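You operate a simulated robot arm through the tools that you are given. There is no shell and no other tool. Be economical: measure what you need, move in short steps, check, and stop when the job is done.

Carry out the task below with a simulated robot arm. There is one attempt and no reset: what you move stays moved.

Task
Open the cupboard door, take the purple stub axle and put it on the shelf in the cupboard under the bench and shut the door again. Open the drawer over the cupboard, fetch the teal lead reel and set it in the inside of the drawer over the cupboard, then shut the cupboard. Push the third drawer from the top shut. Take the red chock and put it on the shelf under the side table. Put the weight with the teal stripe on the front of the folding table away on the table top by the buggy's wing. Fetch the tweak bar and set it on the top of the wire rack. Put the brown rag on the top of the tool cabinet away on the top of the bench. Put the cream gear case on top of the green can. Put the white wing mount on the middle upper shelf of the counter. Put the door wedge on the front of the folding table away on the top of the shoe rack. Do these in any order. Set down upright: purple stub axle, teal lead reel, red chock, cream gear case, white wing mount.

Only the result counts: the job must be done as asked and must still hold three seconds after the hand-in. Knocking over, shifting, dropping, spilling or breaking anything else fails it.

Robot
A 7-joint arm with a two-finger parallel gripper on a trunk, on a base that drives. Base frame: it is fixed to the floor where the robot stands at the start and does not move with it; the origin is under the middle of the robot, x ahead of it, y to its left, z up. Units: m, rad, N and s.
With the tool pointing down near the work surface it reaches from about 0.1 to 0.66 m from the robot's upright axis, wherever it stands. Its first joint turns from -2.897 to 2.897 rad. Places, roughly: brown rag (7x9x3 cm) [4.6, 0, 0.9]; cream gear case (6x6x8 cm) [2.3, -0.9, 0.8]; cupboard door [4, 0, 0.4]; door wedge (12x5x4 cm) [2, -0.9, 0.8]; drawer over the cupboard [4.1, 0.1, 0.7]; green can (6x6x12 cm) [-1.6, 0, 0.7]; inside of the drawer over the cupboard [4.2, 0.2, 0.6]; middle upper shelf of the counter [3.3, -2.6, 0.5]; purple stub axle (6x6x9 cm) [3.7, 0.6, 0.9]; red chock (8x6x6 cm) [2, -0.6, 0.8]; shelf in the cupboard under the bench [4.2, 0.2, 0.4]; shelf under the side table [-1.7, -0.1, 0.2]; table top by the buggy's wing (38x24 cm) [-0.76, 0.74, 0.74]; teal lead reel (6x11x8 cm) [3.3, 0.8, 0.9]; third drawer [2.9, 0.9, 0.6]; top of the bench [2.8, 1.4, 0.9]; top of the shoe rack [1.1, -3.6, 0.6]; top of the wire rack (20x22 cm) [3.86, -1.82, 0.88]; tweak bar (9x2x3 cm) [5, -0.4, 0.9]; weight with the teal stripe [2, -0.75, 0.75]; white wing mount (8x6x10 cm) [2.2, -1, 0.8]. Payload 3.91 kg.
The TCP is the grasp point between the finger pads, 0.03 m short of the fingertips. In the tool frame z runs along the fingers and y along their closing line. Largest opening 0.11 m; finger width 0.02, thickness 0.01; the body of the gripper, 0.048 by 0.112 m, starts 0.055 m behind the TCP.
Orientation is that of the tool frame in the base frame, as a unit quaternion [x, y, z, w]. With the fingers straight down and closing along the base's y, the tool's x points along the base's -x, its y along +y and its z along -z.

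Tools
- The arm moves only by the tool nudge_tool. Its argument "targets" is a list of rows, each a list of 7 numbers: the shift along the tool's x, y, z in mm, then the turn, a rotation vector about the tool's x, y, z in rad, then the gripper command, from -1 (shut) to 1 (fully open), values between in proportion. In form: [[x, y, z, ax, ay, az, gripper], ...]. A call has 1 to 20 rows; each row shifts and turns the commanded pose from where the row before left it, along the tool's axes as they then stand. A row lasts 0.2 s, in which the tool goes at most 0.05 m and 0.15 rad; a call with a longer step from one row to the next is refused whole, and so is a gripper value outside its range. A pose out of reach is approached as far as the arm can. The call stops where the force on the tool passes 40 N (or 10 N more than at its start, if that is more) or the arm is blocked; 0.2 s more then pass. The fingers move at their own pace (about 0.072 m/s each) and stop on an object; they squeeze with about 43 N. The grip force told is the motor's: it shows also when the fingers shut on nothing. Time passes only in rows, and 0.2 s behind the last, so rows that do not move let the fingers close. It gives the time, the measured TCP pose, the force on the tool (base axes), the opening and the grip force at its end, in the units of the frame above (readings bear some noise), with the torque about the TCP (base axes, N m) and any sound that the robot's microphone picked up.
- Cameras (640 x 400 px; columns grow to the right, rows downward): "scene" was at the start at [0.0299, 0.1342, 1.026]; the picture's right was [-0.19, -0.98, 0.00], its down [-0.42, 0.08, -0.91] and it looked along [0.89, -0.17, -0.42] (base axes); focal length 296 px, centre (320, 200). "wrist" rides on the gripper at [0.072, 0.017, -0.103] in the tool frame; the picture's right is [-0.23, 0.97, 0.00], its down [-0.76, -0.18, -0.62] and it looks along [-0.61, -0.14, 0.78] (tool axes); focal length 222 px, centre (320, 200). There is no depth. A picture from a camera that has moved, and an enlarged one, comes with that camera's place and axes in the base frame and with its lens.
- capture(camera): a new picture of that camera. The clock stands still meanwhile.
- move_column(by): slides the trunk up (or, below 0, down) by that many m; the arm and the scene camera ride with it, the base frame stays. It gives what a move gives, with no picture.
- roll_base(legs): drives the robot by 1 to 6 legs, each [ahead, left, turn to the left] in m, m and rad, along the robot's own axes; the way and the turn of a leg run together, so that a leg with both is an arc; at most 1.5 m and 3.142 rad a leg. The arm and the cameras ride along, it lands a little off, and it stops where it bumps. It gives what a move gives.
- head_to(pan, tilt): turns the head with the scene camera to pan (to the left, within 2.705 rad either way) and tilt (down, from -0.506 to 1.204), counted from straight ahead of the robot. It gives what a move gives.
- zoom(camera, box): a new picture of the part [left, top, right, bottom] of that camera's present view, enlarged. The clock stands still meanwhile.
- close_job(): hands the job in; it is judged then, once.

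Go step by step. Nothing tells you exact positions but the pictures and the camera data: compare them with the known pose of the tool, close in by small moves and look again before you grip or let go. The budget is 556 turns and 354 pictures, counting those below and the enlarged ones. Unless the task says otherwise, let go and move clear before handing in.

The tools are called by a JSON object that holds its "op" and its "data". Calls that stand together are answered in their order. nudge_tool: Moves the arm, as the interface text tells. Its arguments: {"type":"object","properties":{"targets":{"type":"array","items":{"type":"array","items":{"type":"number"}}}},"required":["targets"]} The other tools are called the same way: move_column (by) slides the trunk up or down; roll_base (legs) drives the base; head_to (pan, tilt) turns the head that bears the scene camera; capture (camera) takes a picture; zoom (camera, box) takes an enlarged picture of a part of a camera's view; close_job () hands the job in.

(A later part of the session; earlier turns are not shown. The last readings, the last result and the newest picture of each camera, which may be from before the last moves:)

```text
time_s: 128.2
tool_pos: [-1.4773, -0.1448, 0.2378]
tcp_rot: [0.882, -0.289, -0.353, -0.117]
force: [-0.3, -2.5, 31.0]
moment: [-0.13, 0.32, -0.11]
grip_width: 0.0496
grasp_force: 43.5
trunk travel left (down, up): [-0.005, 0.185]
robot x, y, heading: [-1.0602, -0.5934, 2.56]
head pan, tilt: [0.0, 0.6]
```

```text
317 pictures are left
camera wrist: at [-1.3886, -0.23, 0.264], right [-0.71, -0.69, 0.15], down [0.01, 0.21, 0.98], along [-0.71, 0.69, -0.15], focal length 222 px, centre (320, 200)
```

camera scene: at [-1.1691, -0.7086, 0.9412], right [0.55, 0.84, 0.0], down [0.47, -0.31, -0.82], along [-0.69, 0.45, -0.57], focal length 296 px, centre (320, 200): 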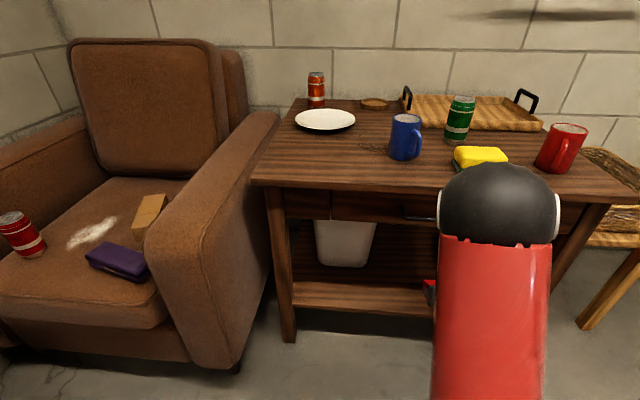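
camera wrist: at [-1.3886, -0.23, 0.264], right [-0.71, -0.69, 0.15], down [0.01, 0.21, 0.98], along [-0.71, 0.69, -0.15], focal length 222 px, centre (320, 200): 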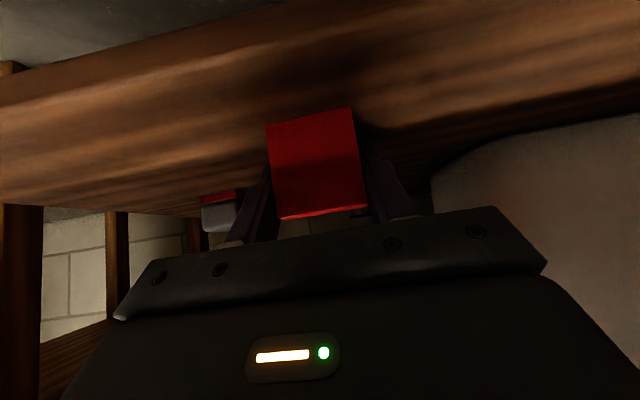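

Contact with the shelf. Release a little and back out.

{"op": "nudge_tool", "data": {"targets": [[-0.7, 0, -0.7, 0, 0, 0, -1], [0, 0, 0, 0, 0, 0, 0.3], [0, 0, 0, 0, 0, 0, 0.3], [0, 0, 0, 0, 0, 0, 0.3], [0, 0, -25, 0, 0, 0, 0.3], [0, 0, -25, 0, 0, 0, 0.3], [10, 0, -30, 0, 0, 0, 0.3]]}}

{"op": "roll_base", "data": {"legs": [[-0.5, 0, 0]]}}

{"op": "capture", "data": {"camera": "wrist"}}

{"op": "capture", "data": {"camera": "scene"}}

```text
time_s: 129.8
tool_pos: [-1.4287, -0.1821, 0.2883]
tcp_rot: [0.884, -0.289, -0.348, -0.116]
force: [0.4, 0.6, -0.5]
moment: [-0.01, 0.0, -0.01]
grip_width: 0.0716
grasp_force: 0.0
trunk travel left (down, up): [-0.005, 0.185]
robot x, y, heading: [-1.0609, -0.5923, 2.56]
head pan, tilt: [0.0, 0.6]
```

```text
time_s: 132.8
tool_pos: [-1.0065, -0.459, 0.2881]
tcp_rot: [0.884, -0.288, -0.349, -0.116]
force: [0.1, 0.3, -0.3]
moment: [0.02, -0.02, 0.03]
grip_width: 0.0715
grasp_force: 0.1
trunk travel left (down, up): [-0.005, 0.185]
robot x, y, heading: [-0.6363, -0.8744, 2.555]
head pan, tilt: [0.0, 0.6]
```

```text
316 pictures are left
camera wrist: at [-0.9175, -0.5442, 0.3143], right [-0.71, -0.69, 0.15], down [0.0, 0.22, 0.98], along [-0.7, 0.69, -0.15], focal length 222 px, centre (320, 200)
```

wrist: 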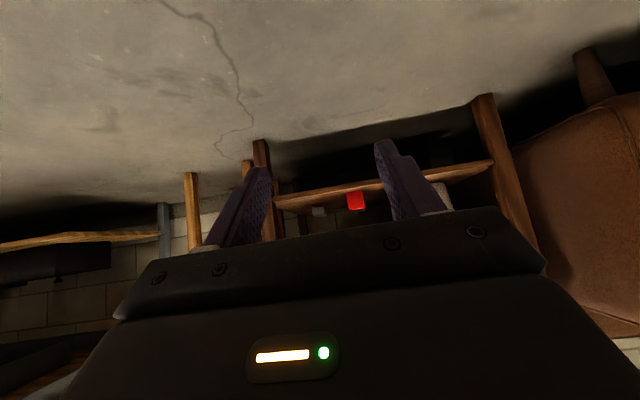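

```text
315 pictures are left
camera scene: at [-0.7485, -0.9856, 0.9412], right [0.55, 0.83, 0.0], down [0.47, -0.31, -0.82], along [-0.69, 0.45, -0.57], focal length 296 px, centre (320, 200)
```

scene: 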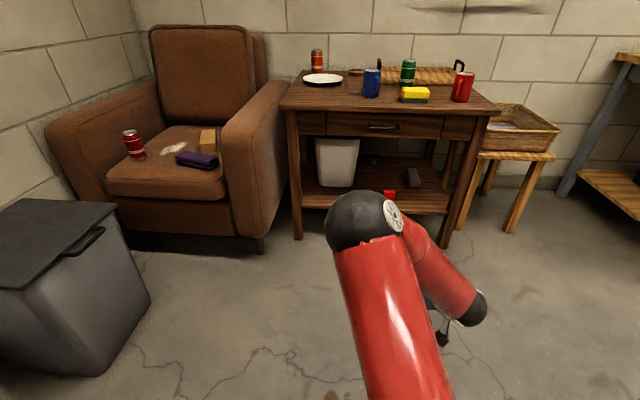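

Chock placed upright on the shelf. Raise the arm and return to the folding table for the weight.

{"op": "nudge_tool", "data": {"targets": [[-31, 0, -33, 0, 0, 0, 0.3], [-31, 0, -33, 0, 0, 0, 0.3], [-31, 0, -33, 0, 0, 0, 0.3], [-31, 0, -33, 0, 0, 0, 0.3], [-31, 0, -33, 0, 0, 0, 0.3], [-31, 0, -33, 0, 0, 0, 0.3], [-31, 0, -33, 0, 0, 0, 0.3], [-31, 0, -33, 0, 0, 0, 0.3], [-31, 0, -33, 0, 0, 0, 0.3], [-31, 0, -33, 0, 0, 0, 0.3]]}}

{"op": "move_column", "data": {"by": 0.17}}

{"op": "roll_base", "data": {"legs": [[0, 0.83, 0]]}}

```text
time_s: 135.0
tool_pos: [-1.0087, -0.4571, 0.741]
tcp_rot: [0.884, -0.29, -0.349, -0.116]
force: [-0.1, -0.6, -0.1]
moment: [0.02, 0.02, 0.01]
grip_width: 0.0715
grasp_force: 0.1
trunk travel left (down, up): [-0.005, 0.185]
robot x, y, heading: [-0.6364, -0.8714, 2.557]
head pan, tilt: [0.0, 0.6]
```

```text
time_s: 136.9
tool_pos: [-1.0083, -0.457, 0.9109]
tcp_rot: [0.884, -0.289, -0.349, -0.116]
force: [-0.3, 0.5, 0.2]
moment: [0.03, 0.0, -0.04]
grip_width: 0.0715
grasp_force: 0.2
trunk travel left (down, up): [-0.175, 0.015]
robot x, y, heading: [-0.642, -0.8679, 2.559]
head pan, tilt: [0.0, 0.6]
```

```text
time_s: 140.3
tool_pos: [-1.3565, -0.9874, 0.9117]
tcp_rot: [0.883, -0.292, -0.348, -0.118]
force: [0.2, -0.5, -0.6]
moment: [-0.02, 0.02, 0.0]
grip_width: 0.0715
grasp_force: 0.1
trunk travel left (down, up): [-0.175, 0.015]
robot x, y, heading: [-0.9932, -1.4051, 2.546]
head pan, tilt: [0.0, 0.6]
stopped in leg 1: the robot was blocked; the commanded pose is now the measured one
```

I sent it left instead of right and bumped something; check what it was.

{"op": "head_to", "data": {"pan": 1.2, "tilt": 0.9}}

{"op": "capture", "data": {"camera": "scene"}}

```text
time_s: 141.7
tool_pos: [-1.3583, -0.9885, 0.9113]
tcp_rot: [0.883, -0.292, -0.348, -0.117]
force: [-0.5, -0.7, -0.3]
moment: [0.02, -0.01, -0.04]
grip_width: 0.0714
grasp_force: 0.0
trunk travel left (down, up): [-0.175, 0.015]
robot x, y, heading: [-0.9919, -1.4038, 2.546]
head pan, tilt: [1.201, 0.901]
```

```text
314 pictures are left
camera scene: at [-1.0914, -1.6089, 1.0864], right [-0.57, 0.82, 0.0], down [0.65, 0.44, -0.62], along [-0.51, -0.35, -0.78], focal length 296 px, centre (320, 200)
```

scene: 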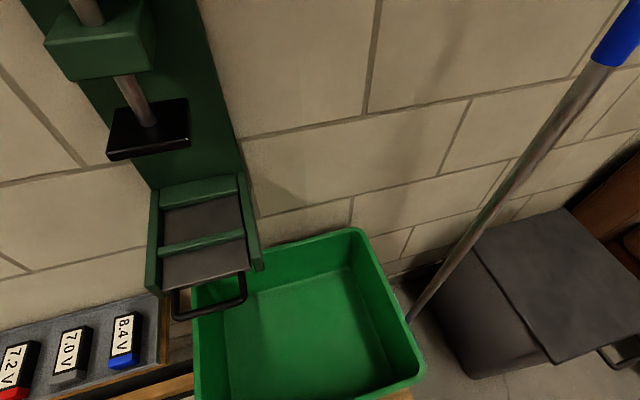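

{"op": "roll_base", "data": {"legs": [[0, -1.47, 0]]}}

{"op": "head_to", "data": {"pan": 1.2, "tilt": 0.3}}

{"op": "capture", "data": {"camera": "scene"}}

```text
time_s: 149.0
tool_pos: [-0.5459, 0.2281, 0.9099]
tcp_rot: [0.885, -0.286, -0.349, -0.115]
force: [0.6, 0.1, 0.1]
moment: [0.01, -0.03, 0.0]
grip_width: 0.0715
grasp_force: 0.1
trunk travel left (down, up): [-0.175, 0.015]
robot x, y, heading: [-0.1708, -0.1844, 2.559]
head pan, tilt: [1.201, 0.901]
```

```text
time_s: 150.0
tool_pos: [-0.5442, 0.2263, 0.9111]
tcp_rot: [0.885, -0.286, -0.349, -0.114]
force: [0.3, 0.7, -0.4]
moment: [0.0, -0.02, -0.04]
grip_width: 0.0713
grasp_force: 0.0
trunk travel left (down, up): [-0.175, 0.015]
robot x, y, heading: [-0.1747, -0.1858, 2.554]
head pan, tilt: [1.201, 0.3]
```

```text
313 pictures are left
camera scene: at [-0.2854, -0.4015, 1.1386], right [-0.58, 0.82, 0.0], down [0.24, 0.17, -0.95], along [-0.78, -0.55, -0.3], focal length 296 px, centre (320, 200)
```

scene: 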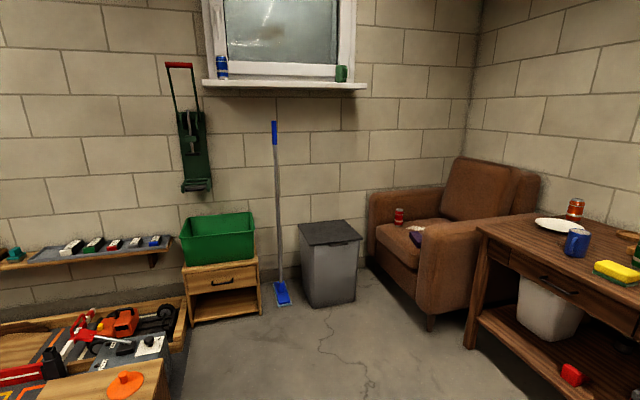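

Comparing with the first picture, nothing moved. Now return to the folding table's left end.

{"op": "roll_base", "data": {"legs": [[-0.77, 0, 0], [0, 0, 1.6], [-1.4, 0, 0], [0, 1.5, 0], [0.1, 0, 0]]}}

{"op": "nudge_tool", "data": {"targets": [[0, 0, 0, 0, 0.15, 0, 1], [0, 0, 0, 0, 0.15, 0, 1], [0, 0, 0, 0, 0.15, 0, 1], [0, 0, 0, 0, 0.15, 0, 1], [0, 0, 0, 0, 0.15, 0, 1]]}}

{"op": "head_to", "data": {"pan": 0, "tilt": 0.85}}

{"op": "capture", "data": {"camera": "scene"}}

{"op": "capture", "data": {"camera": "wrist"}}

```text
time_s: 172.4
tool_pos: [2.0457, -0.6716, 0.9112]
tcp_rot: [0.817, 0.443, -0.324, 0.174]
force: [-0.8, 0.2, -0.7]
moment: [0.0, 0.0, 0.0]
grip_width: 0.0714
grasp_force: 0.0
trunk travel left (down, up): [-0.175, 0.015]
robot x, y, heading: [2.4357, -0.2791, -2.104]
head pan, tilt: [1.201, 0.3]
```

```text
time_s: 173.6
tool_pos: [2.0469, -0.6712, 0.9118]
tcp_rot: [0.879, 0.476, -0.002, -0.001]
force: [0.3, -0.1, -0.1]
moment: [-0.02, 0.04, 0.02]
grip_width: 0.1098
grasp_force: 0.0
trunk travel left (down, up): [-0.175, 0.015]
robot x, y, heading: [2.4363, -0.2781, -2.103]
head pan, tilt: [1.201, 0.3]
```

```text
time_s: 175.0
tool_pos: [2.0459, -0.6719, 0.91]
tcp_rot: [0.879, 0.477, -0.002, 0.0]
force: [-0.6, 0.1, 0.2]
moment: [0.01, -0.01, 0.03]
grip_width: 0.11
grasp_force: 0.0
trunk travel left (down, up): [-0.175, 0.015]
robot x, y, heading: [2.4373, -0.2786, -2.104]
head pan, tilt: [0.0, 0.85]
```

```text
312 pictures are left
camera scene: at [2.56, -0.3765, 1.0903], right [-0.86, 0.51, 0.0], down [0.38, 0.65, -0.66], along [-0.34, -0.57, -0.75], focal length 296 px, centre (320, 200)
```

scene: 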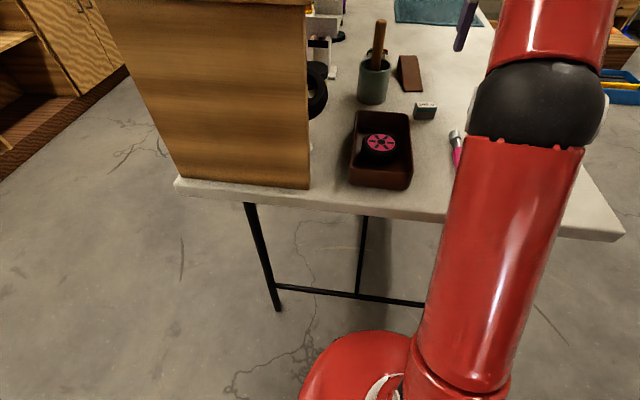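

```text
311 pictures are left
camera wrist: at [2.1002, -0.6192, 1.0139], right [0.69, -0.72, 0.0], down [-0.56, -0.54, 0.63], along [-0.45, -0.43, -0.78], focal length 222 px, centre (320, 200)
```

wrist: 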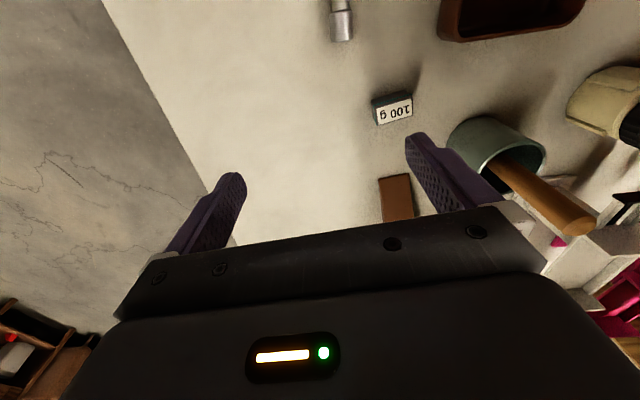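

{"op": "zoom", "data": {"camera": "wrist", "box": [340, 70, 450, 140]}}

{"op": "zoom", "data": {"camera": "scene", "box": [320, 40, 480, 140]}}

```text
5.71 times, centred on (395, 105) of wrist
camera zoom: at [2.1002, -0.6192, 1.0139], right [0.69, -0.72, 0.0], down [-0.56, -0.54, 0.63], along [-0.45, -0.43, -0.78], focal length 1269 px, centre (-109, 743)
```

zoom: 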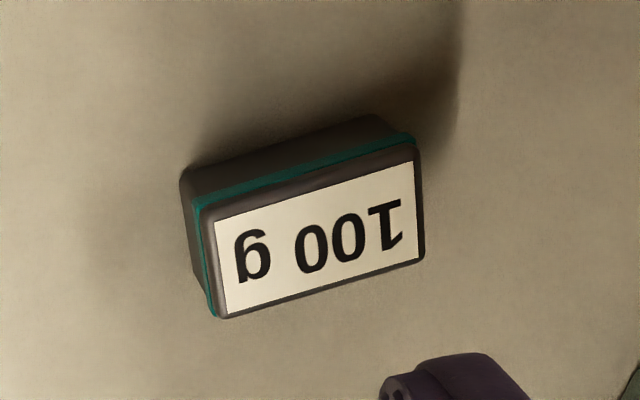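

```text
4.00 times, centred on (400, 90) of scene
camera zoom: at [2.56, -0.3765, 1.0903], right [-0.86, 0.51, 0.0], down [0.38, 0.65, -0.66], along [-0.34, -0.57, -0.75], focal length 1184 px, centre (0, 640)
```

zoom: 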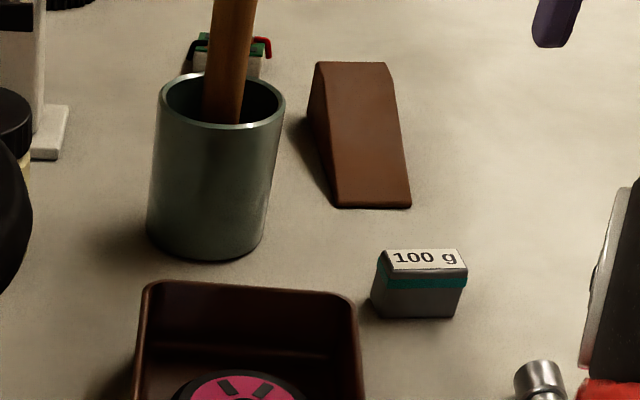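

Weight at (2.102,-0.729), already aligned with the gripper. Move above it and check.

{"op": "nudge_tool", "data": {"targets": [[-9, 39, 0, 0, 0, 0, 1], [-8, 39, 0, 0, 0, 0, 1], [0, 0, 40, 0, 0, 0, 1], [0, 0, 40, 0, 0, 0, 1]]}}

{"op": "capture", "data": {"camera": "wrist"}}

{"op": "zoom", "data": {"camera": "scene", "box": [320, 40, 480, 140]}}

```text
time_s: 176.0
tool_pos: [2.1014, -0.7286, 0.8321]
tcp_rot: [0.879, 0.477, -0.002, -0.001]
force: [0.0, 0.1, 0.2]
moment: [-0.04, 0.0, -0.01]
grip_width: 0.1099
grasp_force: 0.1
trunk travel left (down, up): [-0.175, 0.015]
robot x, y, heading: [2.44, -0.2747, -2.103]
head pan, tilt: [0.0, 0.85]
```

```text
308 pictures are left
camera wrist: at [2.1562, -0.6764, 0.935], right [0.69, -0.72, 0.0], down [-0.56, -0.54, 0.63], along [-0.45, -0.43, -0.78], focal length 222 px, centre (320, 200)
```

wrist: 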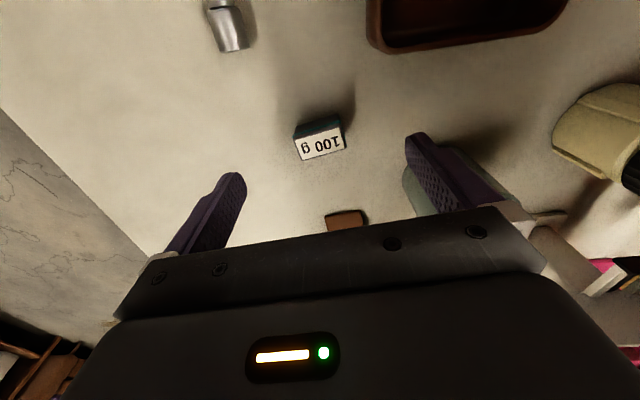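

```text
4.00 times, centred on (400, 90) of scene
camera zoom: at [2.56, -0.3764, 1.0903], right [-0.86, 0.51, 0.0], down [0.38, 0.65, -0.66], along [-0.34, -0.57, -0.75], focal length 1184 px, centre (0, 640)
```

zoom: 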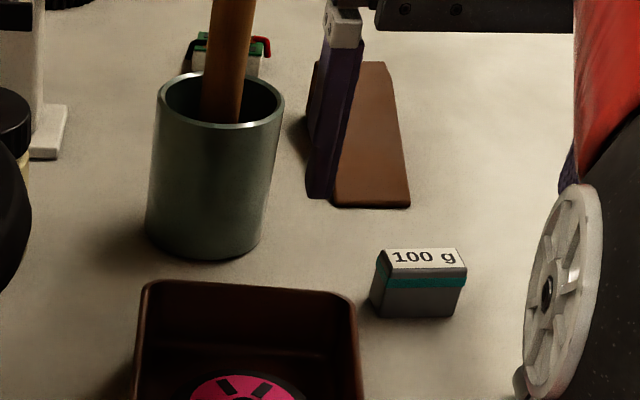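

{"op": "nudge_tool", "data": {"targets": [[0, 0, 0, 0, 0, 0, 0.4], [0, 0, 24, 0, 0, 0, 0.4], [0, 0, 23, 0, 0, 0, 0.4], [0, 0, 0, 0, 0, 0, -1], [0, 0, 0, 0, 0, 0, -1], [0, 0, 0, 0, 0, 0, -1], [0, 0, -30, 0, 0, 0, -1], [0, 0, -40, 0, 0, 0, -1], [0, 0, -40, 0, 0, 0, -1]]}}

{"op": "zoom", "data": {"camera": "scene", "box": [320, 40, 480, 140]}}

```text
time_s: 178.0
tool_pos: [2.1009, -0.7285, 0.8946]
tcp_rot: [0.879, 0.476, -0.002, -0.001]
force: [0.5, 0.1, 0.0]
moment: [-0.02, 0.02, 0.01]
grip_width: 0.0387
grasp_force: 42.9
trunk travel left (down, up): [-0.175, 0.015]
robot x, y, heading: [2.436, -0.2801, -2.108]
head pan, tilt: [0.0, 0.85]
```

```text
4.00 times, centred on (400, 90) of scene
camera zoom: at [2.56, -0.3765, 1.0903], right [-0.86, 0.51, 0.0], down [0.38, 0.65, -0.66], along [-0.34, -0.57, -0.75], focal length 1184 px, centre (0, 640)
```

zoom: 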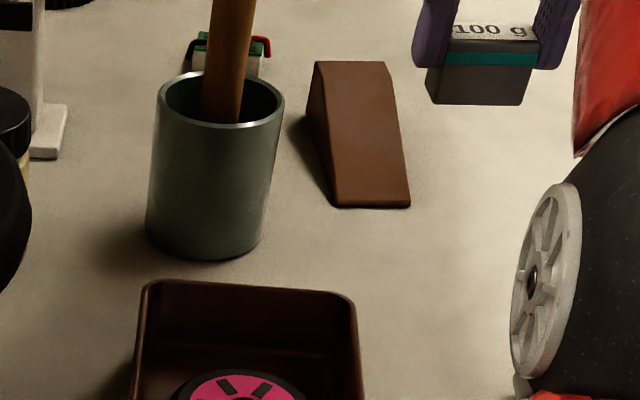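

Weight held. Drive to the buggy bench behind the start.

{"op": "roll_base", "data": {"legs": [[-0.1, 0, 0], [0, -1.5, 0], [0.9, 0, 0], [0, 0, -1.6], [0.7, 0, 0]]}}

{"op": "head_to", "data": {"pan": -0.1, "tilt": 0.45}}

{"op": "capture", "data": {"camera": "scene"}}

```text
time_s: 197.9
tool_pos: [-0.3031, 0.5058, 0.895]
tcp_rot: [0.954, -0.3, -0.001, -0.003]
force: [0.0, -0.6, -1.1]
moment: [0.0, 0.0, -0.01]
grip_width: 0.0391
grasp_force: 43.3
trunk travel left (down, up): [-0.175, 0.015]
robot x, y, heading: [0.135, 0.1559, 2.576]
head pan, tilt: [0.0, 0.85]
```

```text
time_s: 198.8
tool_pos: [-0.3028, 0.5059, 0.8937]
tcp_rot: [0.954, -0.3, -0.001, -0.002]
force: [-0.6, 0.5, -1.0]
moment: [0.01, 0.0, 0.02]
grip_width: 0.0391
grasp_force: 43.9
trunk travel left (down, up): [-0.175, 0.015]
robot x, y, heading: [0.1339, 0.1595, 2.577]
head pan, tilt: [-0.099, 0.45]
```

```text
305 pictures are left
camera scene: at [0.0308, 0.049, 1.1247], right [0.62, 0.79, 0.0], down [0.34, -0.27, -0.9], along [-0.71, 0.56, -0.44], focal length 296 px, centre (320, 200)
```

scene: 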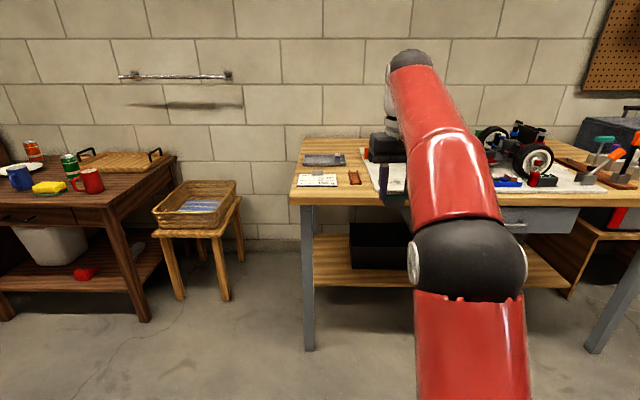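

{"op": "zoom", "data": {"camera": "scene", "box": [270, 120, 430, 220]}}

```text
4.00 times, centred on (350, 170) of scene
camera zoom: at [0.0308, 0.049, 1.1247], right [0.62, 0.79, 0.0], down [0.34, -0.27, -0.9], along [-0.71, 0.56, -0.44], focal length 1184 px, centre (200, 320)
```

zoom: 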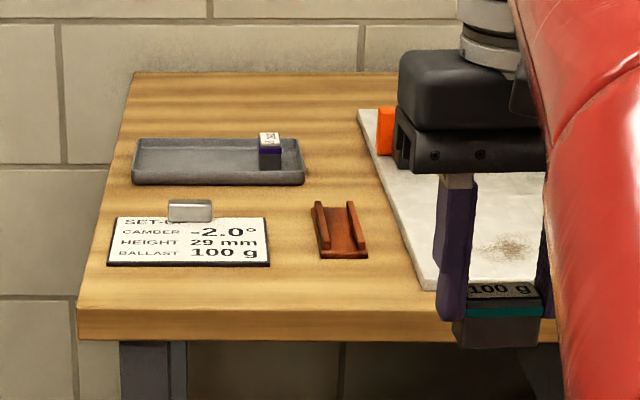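

I'll set it down between the tray and the mat. First turn the gripper 90° so it fits the narrow gap, then look.

{"op": "nudge_tool", "data": {"targets": [[0, 0, 0, 0, 0, 0.145, -1], [0, 0, 0, 0, 0, 0.145, -1], [0, 0, 0, 0, 0, 0.145, -1], [0, 0, 0, 0, 0, 0.145, -1], [0, 0, 0, 0, 0, 0.145, -1], [0, 0, 0, 0, 0, 0.145, -1], [0, 0, 0, 0, 0, 0.145, -1], [0, 0, 0, 0, 0, 0.145, -1], [0, 0, 0, 0, 0, 0.145, -1], [0, 0, 0, 0, 0, 0.145, -1], [0, 0, 0, 0, 0, 0.12, -1]]}}

{"op": "roll_base", "data": {"legs": [[0.3, -0.044, 0]]}}

{"op": "capture", "data": {"camera": "scene"}}

{"op": "capture", "data": {"camera": "wrist"}}

```text
time_s: 201.2
tool_pos: [-0.3027, 0.506, 0.8924]
tcp_rot: [-0.462, 0.887, 0.003, 0.0]
force: [0.3, 0.6, -1.3]
moment: [0.0, -0.03, 0.0]
grip_width: 0.039
grasp_force: 43.3
trunk travel left (down, up): [-0.175, 0.015]
robot x, y, heading: [0.134, 0.1547, 2.576]
head pan, tilt: [-0.099, 0.45]
```

```text
time_s: 203.2
tool_pos: [-0.5298, 0.7069, 0.8936]
tcp_rot: [-0.46, 0.888, 0.002, 0.0]
force: [1.0, -0.1, -1.1]
moment: [-0.01, 0.01, -0.01]
grip_width: 0.0391
grasp_force: 43.5
trunk travel left (down, up): [-0.175, 0.015]
robot x, y, heading: [-0.0944, 0.3573, 2.57]
head pan, tilt: [-0.099, 0.45]
```

```text
303 pictures are left
camera scene: at [-0.1981, 0.2473, 1.1248], right [0.62, 0.78, 0.0], down [0.34, -0.27, -0.9], along [-0.71, 0.56, -0.44], focal length 296 px, centre (320, 200)
```

scene: 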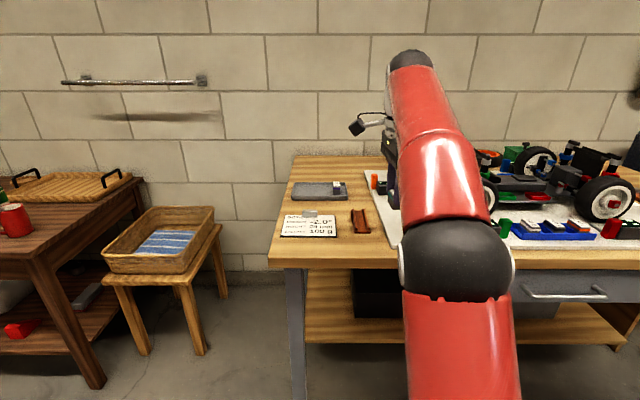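

```text
302 pictures are left
camera wrist: at [-0.5848, 0.6573, 0.9969], right [-0.67, 0.75, 0.0], down [0.58, 0.52, 0.62], along [0.46, 0.42, -0.78], focal length 222 px, centre (320, 200)
```

wrist: 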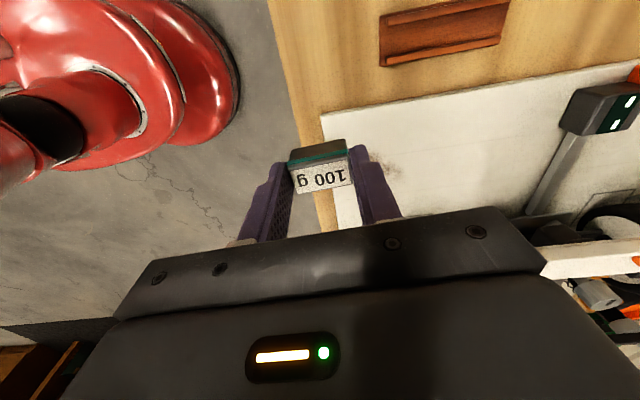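

{"op": "zoom", "data": {"camera": "scene", "box": [270, 140, 430, 250]}}

```text
3.64 times, centred on (350, 195) of scene
camera zoom: at [-0.1981, 0.2473, 1.1248], right [0.62, 0.78, 0.0], down [0.34, -0.27, -0.9], along [-0.71, 0.56, -0.44], focal length 1077 px, centre (211, 218)
```

zoom: 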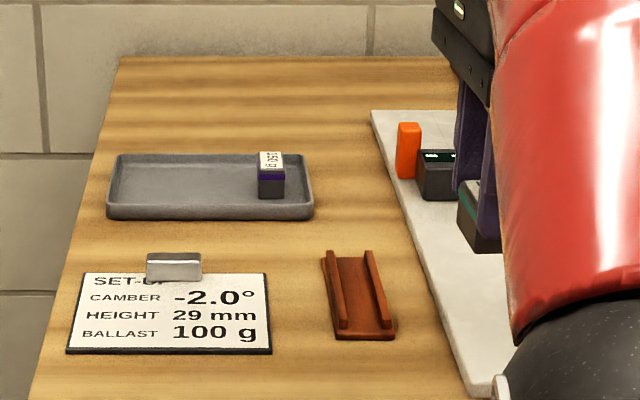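

{"op": "roll_base", "data": {"legs": [[0.22, 0, 0]]}}

{"op": "capture", "data": {"camera": "wrist"}}

```text
time_s: 204.9
tool_pos: [-0.7166, 0.8237, 0.8941]
tcp_rot: [-0.462, 0.887, 0.002, 0.0]
force: [0.1, 0.5, -0.8]
moment: [0.01, 0.03, -0.01]
grip_width: 0.0393
grasp_force: 43.4
trunk travel left (down, up): [-0.175, 0.015]
robot x, y, heading: [-0.2757, 0.4705, 2.571]
head pan, tilt: [-0.099, 0.45]
```

```text
300 pictures are left
camera wrist: at [-0.7707, 0.7748, 0.9969], right [-0.67, 0.74, 0.0], down [0.58, 0.52, 0.62], along [0.46, 0.42, -0.78], focal length 222 px, centre (320, 200)
```

wrist: 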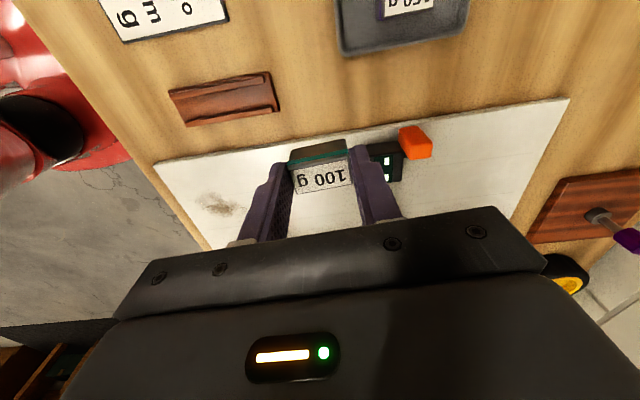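

{"op": "nudge_tool", "data": {"targets": [[4, 32, 0, 0, 0, 0, -1], [4, 31, 0, 0, 0, 0, -1], [0, 0, 45, 0, 0, 0, -1], [0, 0, 45, 0, 0, 0, -1]]}}

{"op": "capture", "data": {"camera": "wrist"}}

```text
time_s: 205.9
tool_pos: [-0.7441, 0.8385, 0.8017]
tcp_rot: [-0.461, 0.888, 0.004, 0.0]
force: [0.9, -0.1, -0.9]
moment: [-0.01, 0.04, -0.04]
grip_width: 0.0392
grasp_force: 42.9
out of reach, approached as far as the arm can: row 2
trunk travel left (down, up): [-0.175, 0.015]
robot x, y, heading: [-0.2791, 0.4694, 2.573]
head pan, tilt: [-0.099, 0.45]
```

```text
299 pictures are left
camera wrist: at [-0.7984, 0.7904, 0.9053], right [-0.67, 0.75, 0.01], down [0.58, 0.52, 0.62], along [0.46, 0.42, -0.78], focal length 222 px, centre (320, 200)
```

wrist: 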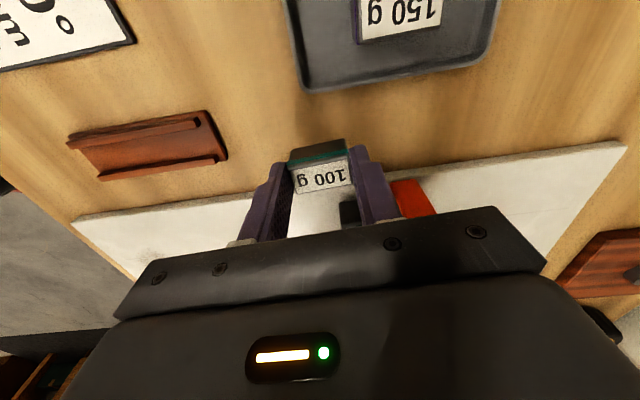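

{"op": "nudge_tool", "data": {"targets": [[3, 16, 0, 0, 0, 0, -1], [3, 16, 0, 0, 0, 0, -1], [0, 0, 6, 0, 0, 0, -1]]}}

{"op": "capture", "data": {"camera": "wrist"}}

```text
time_s: 206.7
tool_pos: [-0.7734, 0.8543, 0.7954]
tcp_rot: [-0.461, 0.887, 0.003, 0.0]
force: [0.1, -0.1, -0.9]
moment: [0.01, -0.01, -0.03]
grip_width: 0.0393
grasp_force: 43.3
trunk travel left (down, up): [-0.175, 0.015]
robot x, y, heading: [-0.2793, 0.4705, 2.57]
head pan, tilt: [-0.099, 0.45]
```

```text
298 pictures are left
camera wrist: at [-0.828, 0.804, 0.8991], right [-0.67, 0.75, 0.0], down [0.58, 0.52, 0.62], along [0.46, 0.42, -0.78], focal length 222 px, centre (320, 200)
```

wrist: 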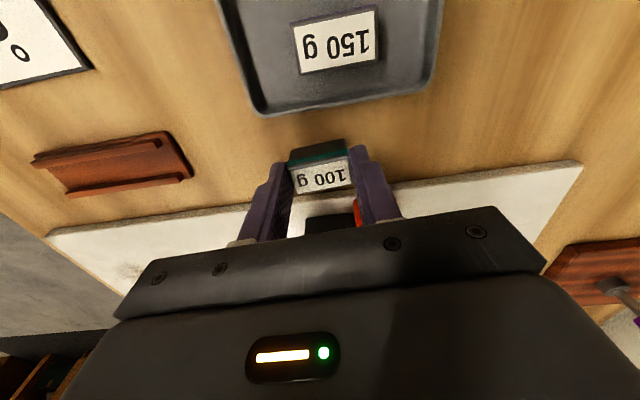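

{"op": "nudge_tool", "data": {"targets": [[0, 0, 3, 0, 0, 0, -1], [0, 0, 3, 0, 0, 0, -1], [0, 0, 3, 0, 0, 0, -1], [0, 0, 3, 0, 0, 0, -1], [0, 0, 2, 0, 0, 0, -1]]}}

```text
time_s: 207.9
tool_pos: [-0.7725, 0.8526, 0.7846]
tcp_rot: [-0.461, 0.887, 0.005, -0.001]
force: [-2.3, 1.5, 15.4]
moment: [-0.11, -0.19, 0.0]
grip_width: 0.0393
grasp_force: 43.0
trunk travel left (down, up): [-0.175, 0.015]
robot x, y, heading: [-0.2807, 0.4736, 2.573]
head pan, tilt: [-0.099, 0.45]
```

{"op": "nudge_tool", "data": {"targets": [[0, 0, 0, 0, 0, 0, 0.05], [0, 0, 0, 0, 0, 0, 0.05], [0, 0, -20, 0, 0, 0, 0.05], [0, 0, -40, 0, 0, 0, 0.05], [0, 0, -40, 0, 0, 0, 0.05]]}}

{"op": "capture", "data": {"camera": "wrist"}}

```text
time_s: 209.1
tool_pos: [-0.7724, 0.852, 0.8618]
tcp_rot: [-0.462, 0.887, 0.001, 0.001]
force: [-0.2, -1.5, 0.3]
moment: [-0.01, -0.02, -0.01]
grip_width: 0.0575
grasp_force: 0.1
out of reach, approached as far as the arm can: row 5
trunk travel left (down, up): [-0.175, 0.015]
robot x, y, heading: [-0.2808, 0.4696, 2.569]
head pan, tilt: [-0.099, 0.45]
```

```text
297 pictures are left
camera wrist: at [-0.8272, 0.8034, 0.9649], right [-0.67, 0.75, 0.0], down [0.58, 0.52, 0.62], along [0.46, 0.42, -0.78], focal length 222 px, centre (320, 200)
```

wrist: 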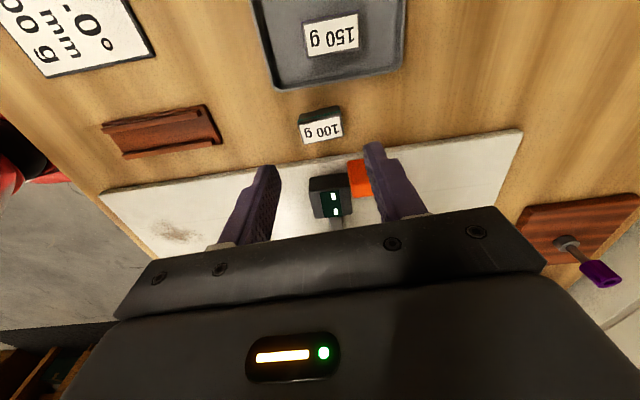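

Weight placed. Back off, straighten the wrist and return to the table's left end.

{"op": "roll_base", "data": {"legs": [[-0.55, 0, 0], [0, 0, 1.6]]}}

{"op": "nudge_tool", "data": {"targets": [[0, 0, 0, 0, 0, -0.145, 1], [0, 0, 0, 0, 0, -0.145, 1], [0, 0, 0, 0, 0, -0.145, 1], [0, 0, 0, 0, 0, -0.145, 1], [0, 0, 0, 0, 0, -0.145, 1], [0, 0, 0, 0, 0, -0.145, 1], [0, 0, 0, 0, 0, -0.145, 1], [0, 0, 0, 0, 0, -0.145, 1], [0, 0, 0, 0, 0, -0.145, 1], [0, 0, 0, 0, 0, -0.145, 1], [0, 0, 0, 0, 0, -0.12, 1]]}}

{"op": "roll_base", "data": {"legs": [[-1.0, 0, 0], [0, 1.5, 0], [0, 0.75, 0]]}}

{"op": "head_to", "data": {"pan": 0, "tilt": 0.6}}

{"op": "capture", "data": {"camera": "scene"}}

```text
time_s: 216.2
tool_pos: [-0.184, -0.3257, 0.8624]
tcp_rot: [0.957, -0.291, -0.002, 0.001]
force: [0.6, 0.2, 0.1]
moment: [0.01, 0.02, -0.03]
grip_width: 0.0576
grasp_force: 0.0
trunk travel left (down, up): [-0.175, 0.015]
robot x, y, heading: [0.1848, 0.1745, -2.115]
head pan, tilt: [-0.099, 0.45]
```

```text
time_s: 218.6
tool_pos: [-0.1839, -0.3273, 0.862]
tcp_rot: [0.883, 0.47, -0.003, 0.0]
force: [-0.5, -0.2, 0.4]
moment: [0.0, -0.02, 0.0]
grip_width: 0.1099
grasp_force: 0.1
trunk travel left (down, up): [-0.175, 0.015]
robot x, y, heading: [0.1857, 0.1735, -2.121]
head pan, tilt: [-0.099, 0.45]
```

```text
time_s: 234.5
tool_pos: [2.2688, -0.6436, 0.8612]
tcp_rot: [0.881, 0.473, -0.003, -0.001]
force: [0.3, 0.1, -0.2]
moment: [0.01, 0.03, 0.02]
grip_width: 0.1098
grasp_force: 0.0
trunk travel left (down, up): [-0.175, 0.015]
robot x, y, heading: [2.6387, -0.1382, -2.119]
head pan, tilt: [-0.099, 0.45]
```

```text
time_s: 235.2
tool_pos: [2.2697, -0.6439, 0.8603]
tcp_rot: [0.882, 0.471, -0.002, 0.0]
force: [-0.9, 0.2, -0.5]
moment: [0.01, -0.01, -0.02]
grip_width: 0.1098
grasp_force: 0.1
trunk travel left (down, up): [-0.175, 0.015]
robot x, y, heading: [2.6386, -0.1381, -2.115]
head pan, tilt: [0.0, 0.6]
```

```text
296 pictures are left
camera scene: at [2.7536, -0.2459, 1.1113], right [-0.86, 0.52, 0.0], down [0.29, 0.48, -0.83], along [-0.43, -0.71, -0.56], focal length 296 px, centre (320, 200)
```

scene: 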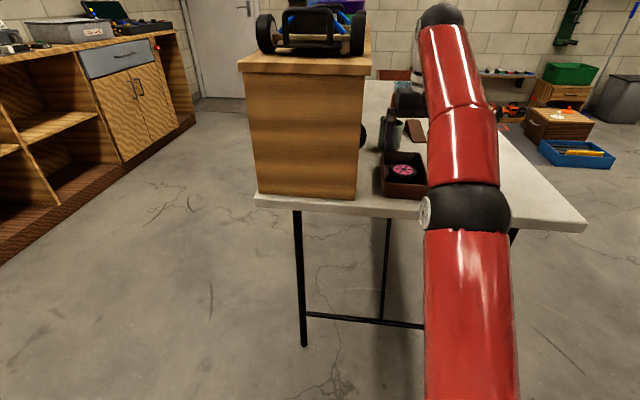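

I'm wary of crowding around the gear case; clearing the wedge and the wing mount first opens that up. Drive round to the table's front.

{"op": "roll_base", "data": {"legs": [[-0.1, 0, 0], [0, -1.0, 0], [0, 0, 1.52], [0, -1.0, 0]]}}

{"op": "nudge_tool", "data": {"targets": [[0, 0, -35, 0, 0, 0, 1], [2.3, -45.9, 0, 0, 0, 0.1, 1], [2.3, -45.9, 0, 0, 0, 0.1, 1], [2.3, -45.9, 0, 0, 0, 0.1, 1], [2.3, -45.9, 0, 0, 0, 0.1, 1], [2.3, -45.9, 0, 0, 0, 0.1, 1], [2.3, -45.9, 0, 0, 0, 0.1, 1], [2.3, -45.9, 0, 0, 0, 0.1, 1], [2.3, -45.9, 0, 0, 0, 0.1, 1]]}}

{"op": "head_to", "data": {"pan": 0, "tilt": 0.5}}

{"op": "capture", "data": {"camera": "scene"}}

```text
time_s: 249.7
tool_pos: [1.7746, -0.7625, 0.8614]
tcp_rot: [0.305, 0.952, -0.003, 0.001]
force: [-0.4, 0.0, -0.1]
moment: [0.0, -0.02, 0.01]
grip_width: 0.11
grasp_force: 0.0
trunk travel left (down, up): [-0.175, 0.015]
robot x, y, heading: [1.2837, -0.3783, -0.58]
head pan, tilt: [0.0, 0.6]
```

```text
time_s: 251.7
tool_pos: [1.4581, -0.9554, 0.8659]
tcp_rot: [0.652, 0.758, -0.002, 0.003]
force: [0.7, 0.3, -0.2]
moment: [-0.02, 0.04, 0.01]
grip_width: 0.11
grasp_force: 0.0
out of reach, approached as far as the arm can: row 1, 2
trunk travel left (down, up): [-0.175, 0.015]
robot x, y, heading: [1.2831, -0.3783, -0.579]
head pan, tilt: [0.0, 0.6]
```

```text
time_s: 252.3
tool_pos: [1.4594, -0.9551, 0.8657]
tcp_rot: [0.651, 0.759, -0.001, 0.002]
force: [-0.5, 1.0, 0.6]
moment: [0.0, -0.01, 0.01]
grip_width: 0.1101
grasp_force: 0.0
trunk travel left (down, up): [-0.175, 0.015]
robot x, y, heading: [1.2851, -0.3818, -0.571]
head pan, tilt: [0.0, 0.499]
```

```text
295 pictures are left
camera scene: at [1.3921, -0.2694, 1.1203], right [-0.54, -0.84, 0.0], down [-0.4, 0.26, -0.88], along [0.74, -0.48, -0.48], focal length 296 px, centre (320, 200)
```

scene: 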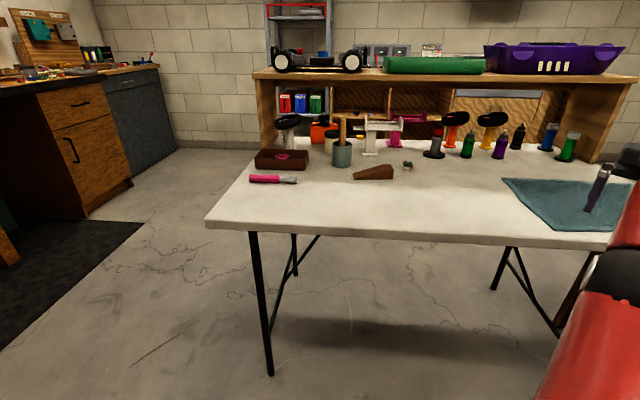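

{"op": "zoom", "data": {"camera": "scene", "box": [240, 80, 440, 205]}}

```text
3.20 times, centred on (340, 142) of scene
camera zoom: at [1.3921, -0.2694, 1.1203], right [-0.54, -0.84, 0.0], down [-0.4, 0.26, -0.88], along [0.74, -0.48, -0.48], focal length 948 px, centre (256, 384)
```

zoom: 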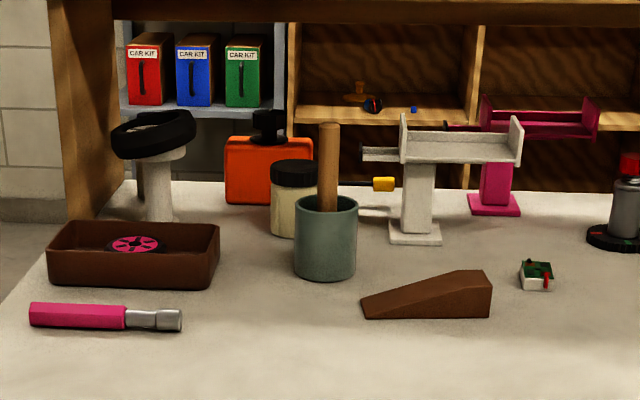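

Wedge's long axis lies along heading 1.03; I'll grip it near its tall end with fingers across. Drive nearer.

{"op": "roll_base", "data": {"legs": [[0.31, 0, 0]]}}

{"op": "nudge_tool", "data": {"targets": [[25.6, 38.9, 0, 0, 0, 0, 1], [25.6, 38.9, 0, 0, 0, 0, 1], [25.6, 38.9, 0, 0, 0, 0, 1], [25.6, 38.9, 0, 0, 0, 0, 1], [25.6, 38.9, 0, 0, 0, 0, 1], [25.6, 38.9, 0, 0, 0, 0, 1], [25.6, 38.9, 0, 0, 0, 0, 1], [25.6, 38.9, 0, 0, 0, 0, 1], [0, 0, 0, 0, 0, 0.138, 1], [0, 0, 0, 0, 0, 0.138, 1], [0, 0, 0, 0, 0, 0.138, 1], [0, 0, 0, 0, 0, 0.138, 1], [0, 0, 0, 0, 0, 0.138, 1]]}}

{"op": "capture", "data": {"camera": "wrist"}}

{"op": "capture", "data": {"camera": "scene"}}

```text
time_s: 254.4
tool_pos: [1.7187, -1.1255, 0.8652]
tcp_rot: [0.651, 0.759, -0.001, 0.002]
force: [0.0, -0.5, 0.1]
moment: [0.02, 0.0, 0.04]
grip_width: 0.11
grasp_force: 0.0
trunk travel left (down, up): [-0.175, 0.015]
robot x, y, heading: [1.5384, -0.5501, -0.572]
head pan, tilt: [0.0, 0.499]
```

```text
time_s: 257.2
tool_pos: [1.9963, -0.8752, 0.8651]
tcp_rot: [0.87, 0.492, 0.0, 0.002]
force: [0.7, 0.6, 0.6]
moment: [0.0, -0.02, 0.01]
grip_width: 0.11
grasp_force: 0.1
trunk travel left (down, up): [-0.175, 0.015]
robot x, y, heading: [1.5418, -0.545, -0.586]
head pan, tilt: [0.0, 0.499]
```

```text
293 pictures are left
camera wrist: at [2.0477, -0.8207, 0.9681], right [0.72, -0.7, 0.0], down [-0.55, -0.56, 0.63], along [-0.43, -0.45, -0.78], focal length 222 px, centre (320, 200)
```

wrist: 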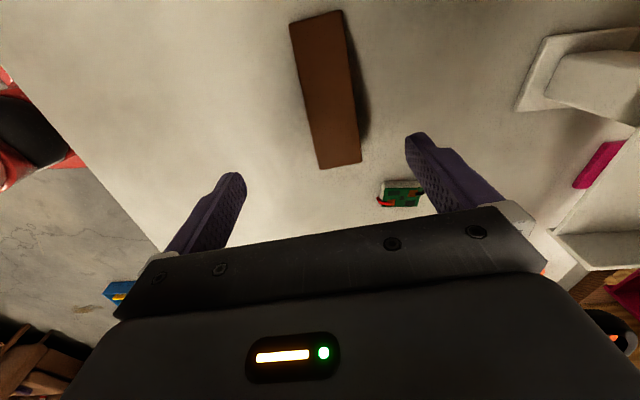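

```text
292 pictures are left
camera scene: at [1.6521, -0.4384, 1.1203], right [-0.55, -0.84, 0.0], down [-0.4, 0.26, -0.88], along [0.74, -0.48, -0.48], focal length 296 px, centre (320, 200)
```

scene: 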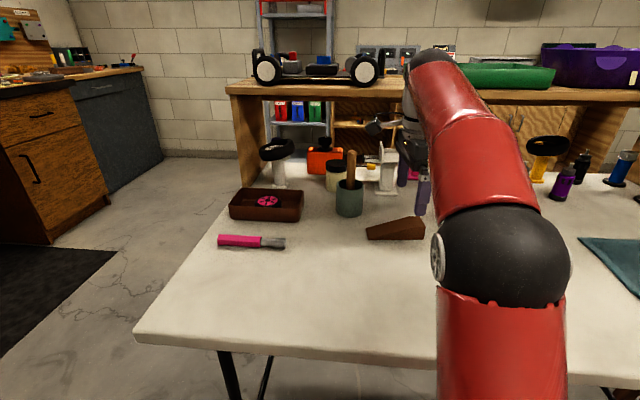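

{"op": "nudge_tool", "data": {"targets": [[0, 14, 0, 0, 0, 0, 1], [0, 0, 40, 0, 0, 0, 1], [0, 0, 39, 0, 0, 0, 1], [0, 0, 0, 0, 0, 0, -1], [0, 0, 0, 0, 0, 0, -1], [0, 0, 0, 0, 0, 0, -1], [0, 0, 0, 0, 0, 0, -1], [0, 0, -20, 0, 0, 0, -1]]}}

{"op": "capture", "data": {"camera": "wrist"}}

{"op": "zoom", "data": {"camera": "scene", "box": [340, 150, 500, 260]}}

```text
time_s: 259.0
tool_pos: [2.0084, -0.8825, 0.8067]
tcp_rot: [0.87, 0.492, -0.001, 0.002]
force: [0.4, 0.3, -1.0]
moment: [-0.06, 0.0, -0.01]
grip_width: 0.0432
grasp_force: 43.1
trunk travel left (down, up): [-0.175, 0.015]
robot x, y, heading: [1.5436, -0.5496, -0.579]
head pan, tilt: [0.0, 0.499]
```

```text
291 pictures are left
camera wrist: at [2.0595, -0.8281, 0.9092], right [0.72, -0.7, 0.0], down [-0.54, -0.56, 0.63], along [-0.43, -0.45, -0.78], focal length 222 px, centre (320, 200)
```

wrist: 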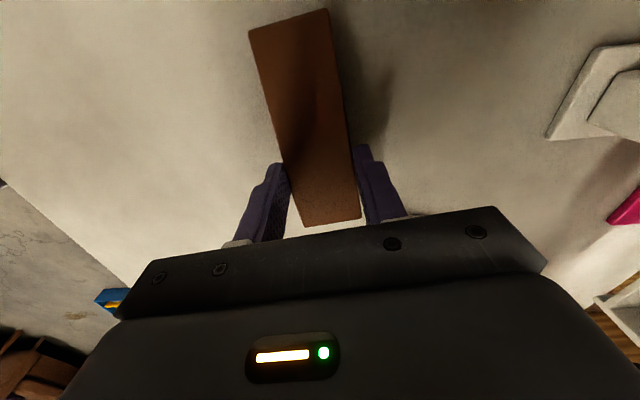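

```text
3.64 times, centred on (420, 205) of scene
camera zoom: at [1.6522, -0.4385, 1.1203], right [-0.55, -0.84, 0.0], down [-0.4, 0.26, -0.88], along [0.74, -0.48, -0.48], focal length 1077 px, centre (-44, 182)
```

zoom: 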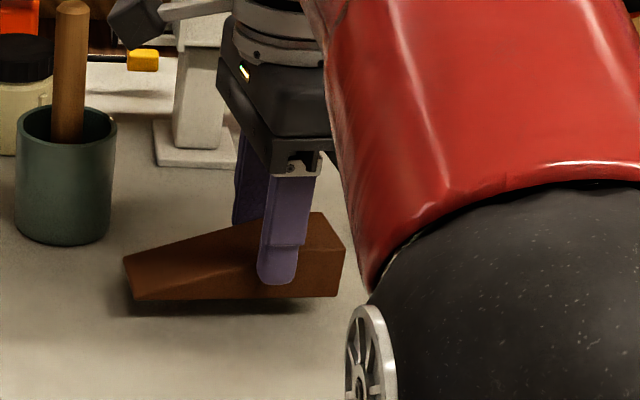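

Wedge held. Lift, back away and look towards the shoe rack.

{"op": "nudge_tool", "data": {"targets": [[0, 0, -30, 0, 0, 0, -1], [0, 0, -30, 0, 0, 0, -1]]}}

{"op": "roll_base", "data": {"legs": [[-0.75, 0, 0], [0, -0.8, 0]]}}

{"op": "head_to", "data": {"pan": -0.6, "tilt": 0.4}}

{"op": "capture", "data": {"camera": "scene"}}

```text
time_s: 259.6
tool_pos: [2.0074, -0.8812, 0.8664]
tcp_rot: [0.87, 0.493, -0.002, 0.003]
force: [-0.4, -0.2, 0.0]
moment: [-0.01, 0.01, 0.0]
grip_width: 0.0431
grasp_force: 43.2
trunk travel left (down, up): [-0.175, 0.015]
robot x, y, heading: [1.5392, -0.5467, -0.578]
head pan, tilt: [0.0, 0.499]
```

```text
time_s: 267.6
tool_pos: [0.9591, -1.1549, 0.8663]
tcp_rot: [0.866, 0.5, -0.001, 0.003]
force: [0.2, -1.0, -0.1]
moment: [-0.03, 0.01, -0.03]
grip_width: 0.043
grasp_force: 43.2
trunk travel left (down, up): [-0.175, 0.015]
robot x, y, heading: [0.489, -0.8299, -0.564]
head pan, tilt: [0.0, 0.499]
```

```text
time_s: 268.6
tool_pos: [0.9597, -1.1559, 0.8668]
tcp_rot: [0.866, 0.5, -0.001, 0.003]
force: [0.0, -0.4, -1.3]
moment: [0.01, -0.02, 0.0]
grip_width: 0.0432
grasp_force: 42.7
trunk travel left (down, up): [-0.175, 0.015]
robot x, y, heading: [0.4911, -0.8285, -0.565]
head pan, tilt: [-0.6, 0.4]
```

```text
289 pictures are left
camera scene: at [0.5574, -0.7545, 1.1294], right [-0.92, -0.4, 0.0], down [-0.16, 0.36, -0.92], along [0.37, -0.84, -0.39], focal length 296 px, centre (320, 200)
```

scene: 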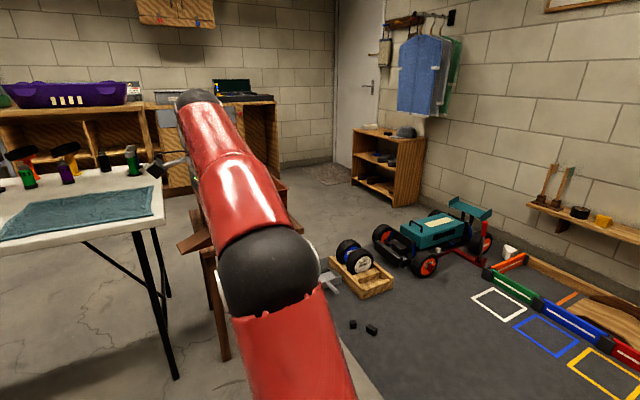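

The direct gap by the stool is narrow, so I'll go round behind the folding table, along the counter, to the shoe rack.

{"op": "roll_base", "data": {"legs": [[0, 1.0, 0], [0, 0.86, 0], [1.25, 0, 0], [1.2, 0, 0], [0, 0, -1.571]]}}

{"op": "head_to", "data": {"pan": 0, "tilt": 0.5}}

{"op": "capture", "data": {"camera": "scene"}}

```text
time_s: 293.2
tool_pos: [3.2175, -1.0316, 0.867]
tcp_rot: [0.966, -0.257, -0.002, 0.0]
force: [1.0, -0.3, -0.9]
moment: [-0.01, -0.02, -0.02]
grip_width: 0.0429
grasp_force: 43.1
trunk travel left (down, up): [-0.175, 0.015]
robot x, y, heading: [3.5451, -0.5581, -2.129]
head pan, tilt: [-0.6, 0.4]
```

```text
time_s: 294.2
tool_pos: [3.2183, -1.0308, 0.8667]
tcp_rot: [0.966, -0.257, -0.002, 0.002]
force: [-0.4, 0.3, -1.9]
moment: [0.0, -0.01, 0.02]
grip_width: 0.0433
grasp_force: 42.9
trunk travel left (down, up): [-0.175, 0.015]
robot x, y, heading: [3.5435, -0.5582, -2.125]
head pan, tilt: [0.0, 0.499]
```

```text
288 pictures are left
camera scene: at [3.656, -0.6706, 1.1203], right [-0.85, 0.53, 0.0], down [0.25, 0.41, -0.88], along [-0.47, -0.74, -0.48], focal length 296 px, centre (320, 200)
```

scene: 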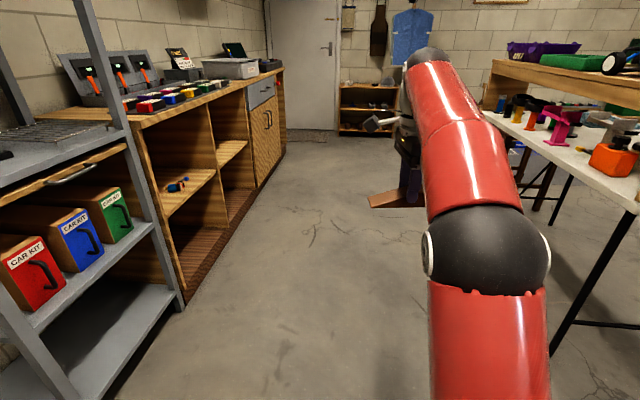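

Corridor is clear. Drive along it to the shoe rack.

{"op": "roll_base", "data": {"legs": [[0, 0, -0.045], [1.5, 0, 0], [1.4, 0, 0]]}}

{"op": "head_to", "data": {"pan": 0.0, "tilt": 0.6}}

{"op": "capture", "data": {"camera": "scene"}}

```text
time_s: 308.6
tool_pos: [1.6067, -3.4532, 0.8656]
tcp_rot: [0.965, -0.262, -0.002, 0.002]
force: [1.1, 0.0, -1.3]
moment: [-0.01, 0.0, -0.02]
grip_width: 0.0429
grasp_force: 42.6
trunk travel left (down, up): [-0.175, 0.015]
robot x, y, heading: [1.9385, -2.9863, -2.14]
head pan, tilt: [0.0, 0.499]
```

```text
time_s: 309.3
tool_pos: [1.607, -3.452, 0.8656]
tcp_rot: [0.965, -0.262, -0.002, 0.001]
force: [0.6, -0.9, -1.0]
moment: [0.0, -0.03, -0.01]
grip_width: 0.043
grasp_force: 43.1
trunk travel left (down, up): [-0.175, 0.015]
robot x, y, heading: [1.9347, -2.9831, -2.139]
head pan, tilt: [0.0, 0.6]
```

```text
287 pictures are left
camera scene: at [2.0498, -3.0933, 1.1112], right [-0.84, 0.54, 0.0], down [0.3, 0.48, -0.83], along [-0.44, -0.7, -0.56], focal length 296 px, centre (320, 200)
```

scene: 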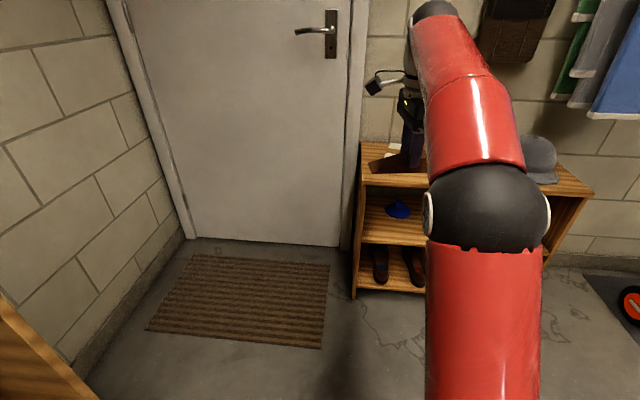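

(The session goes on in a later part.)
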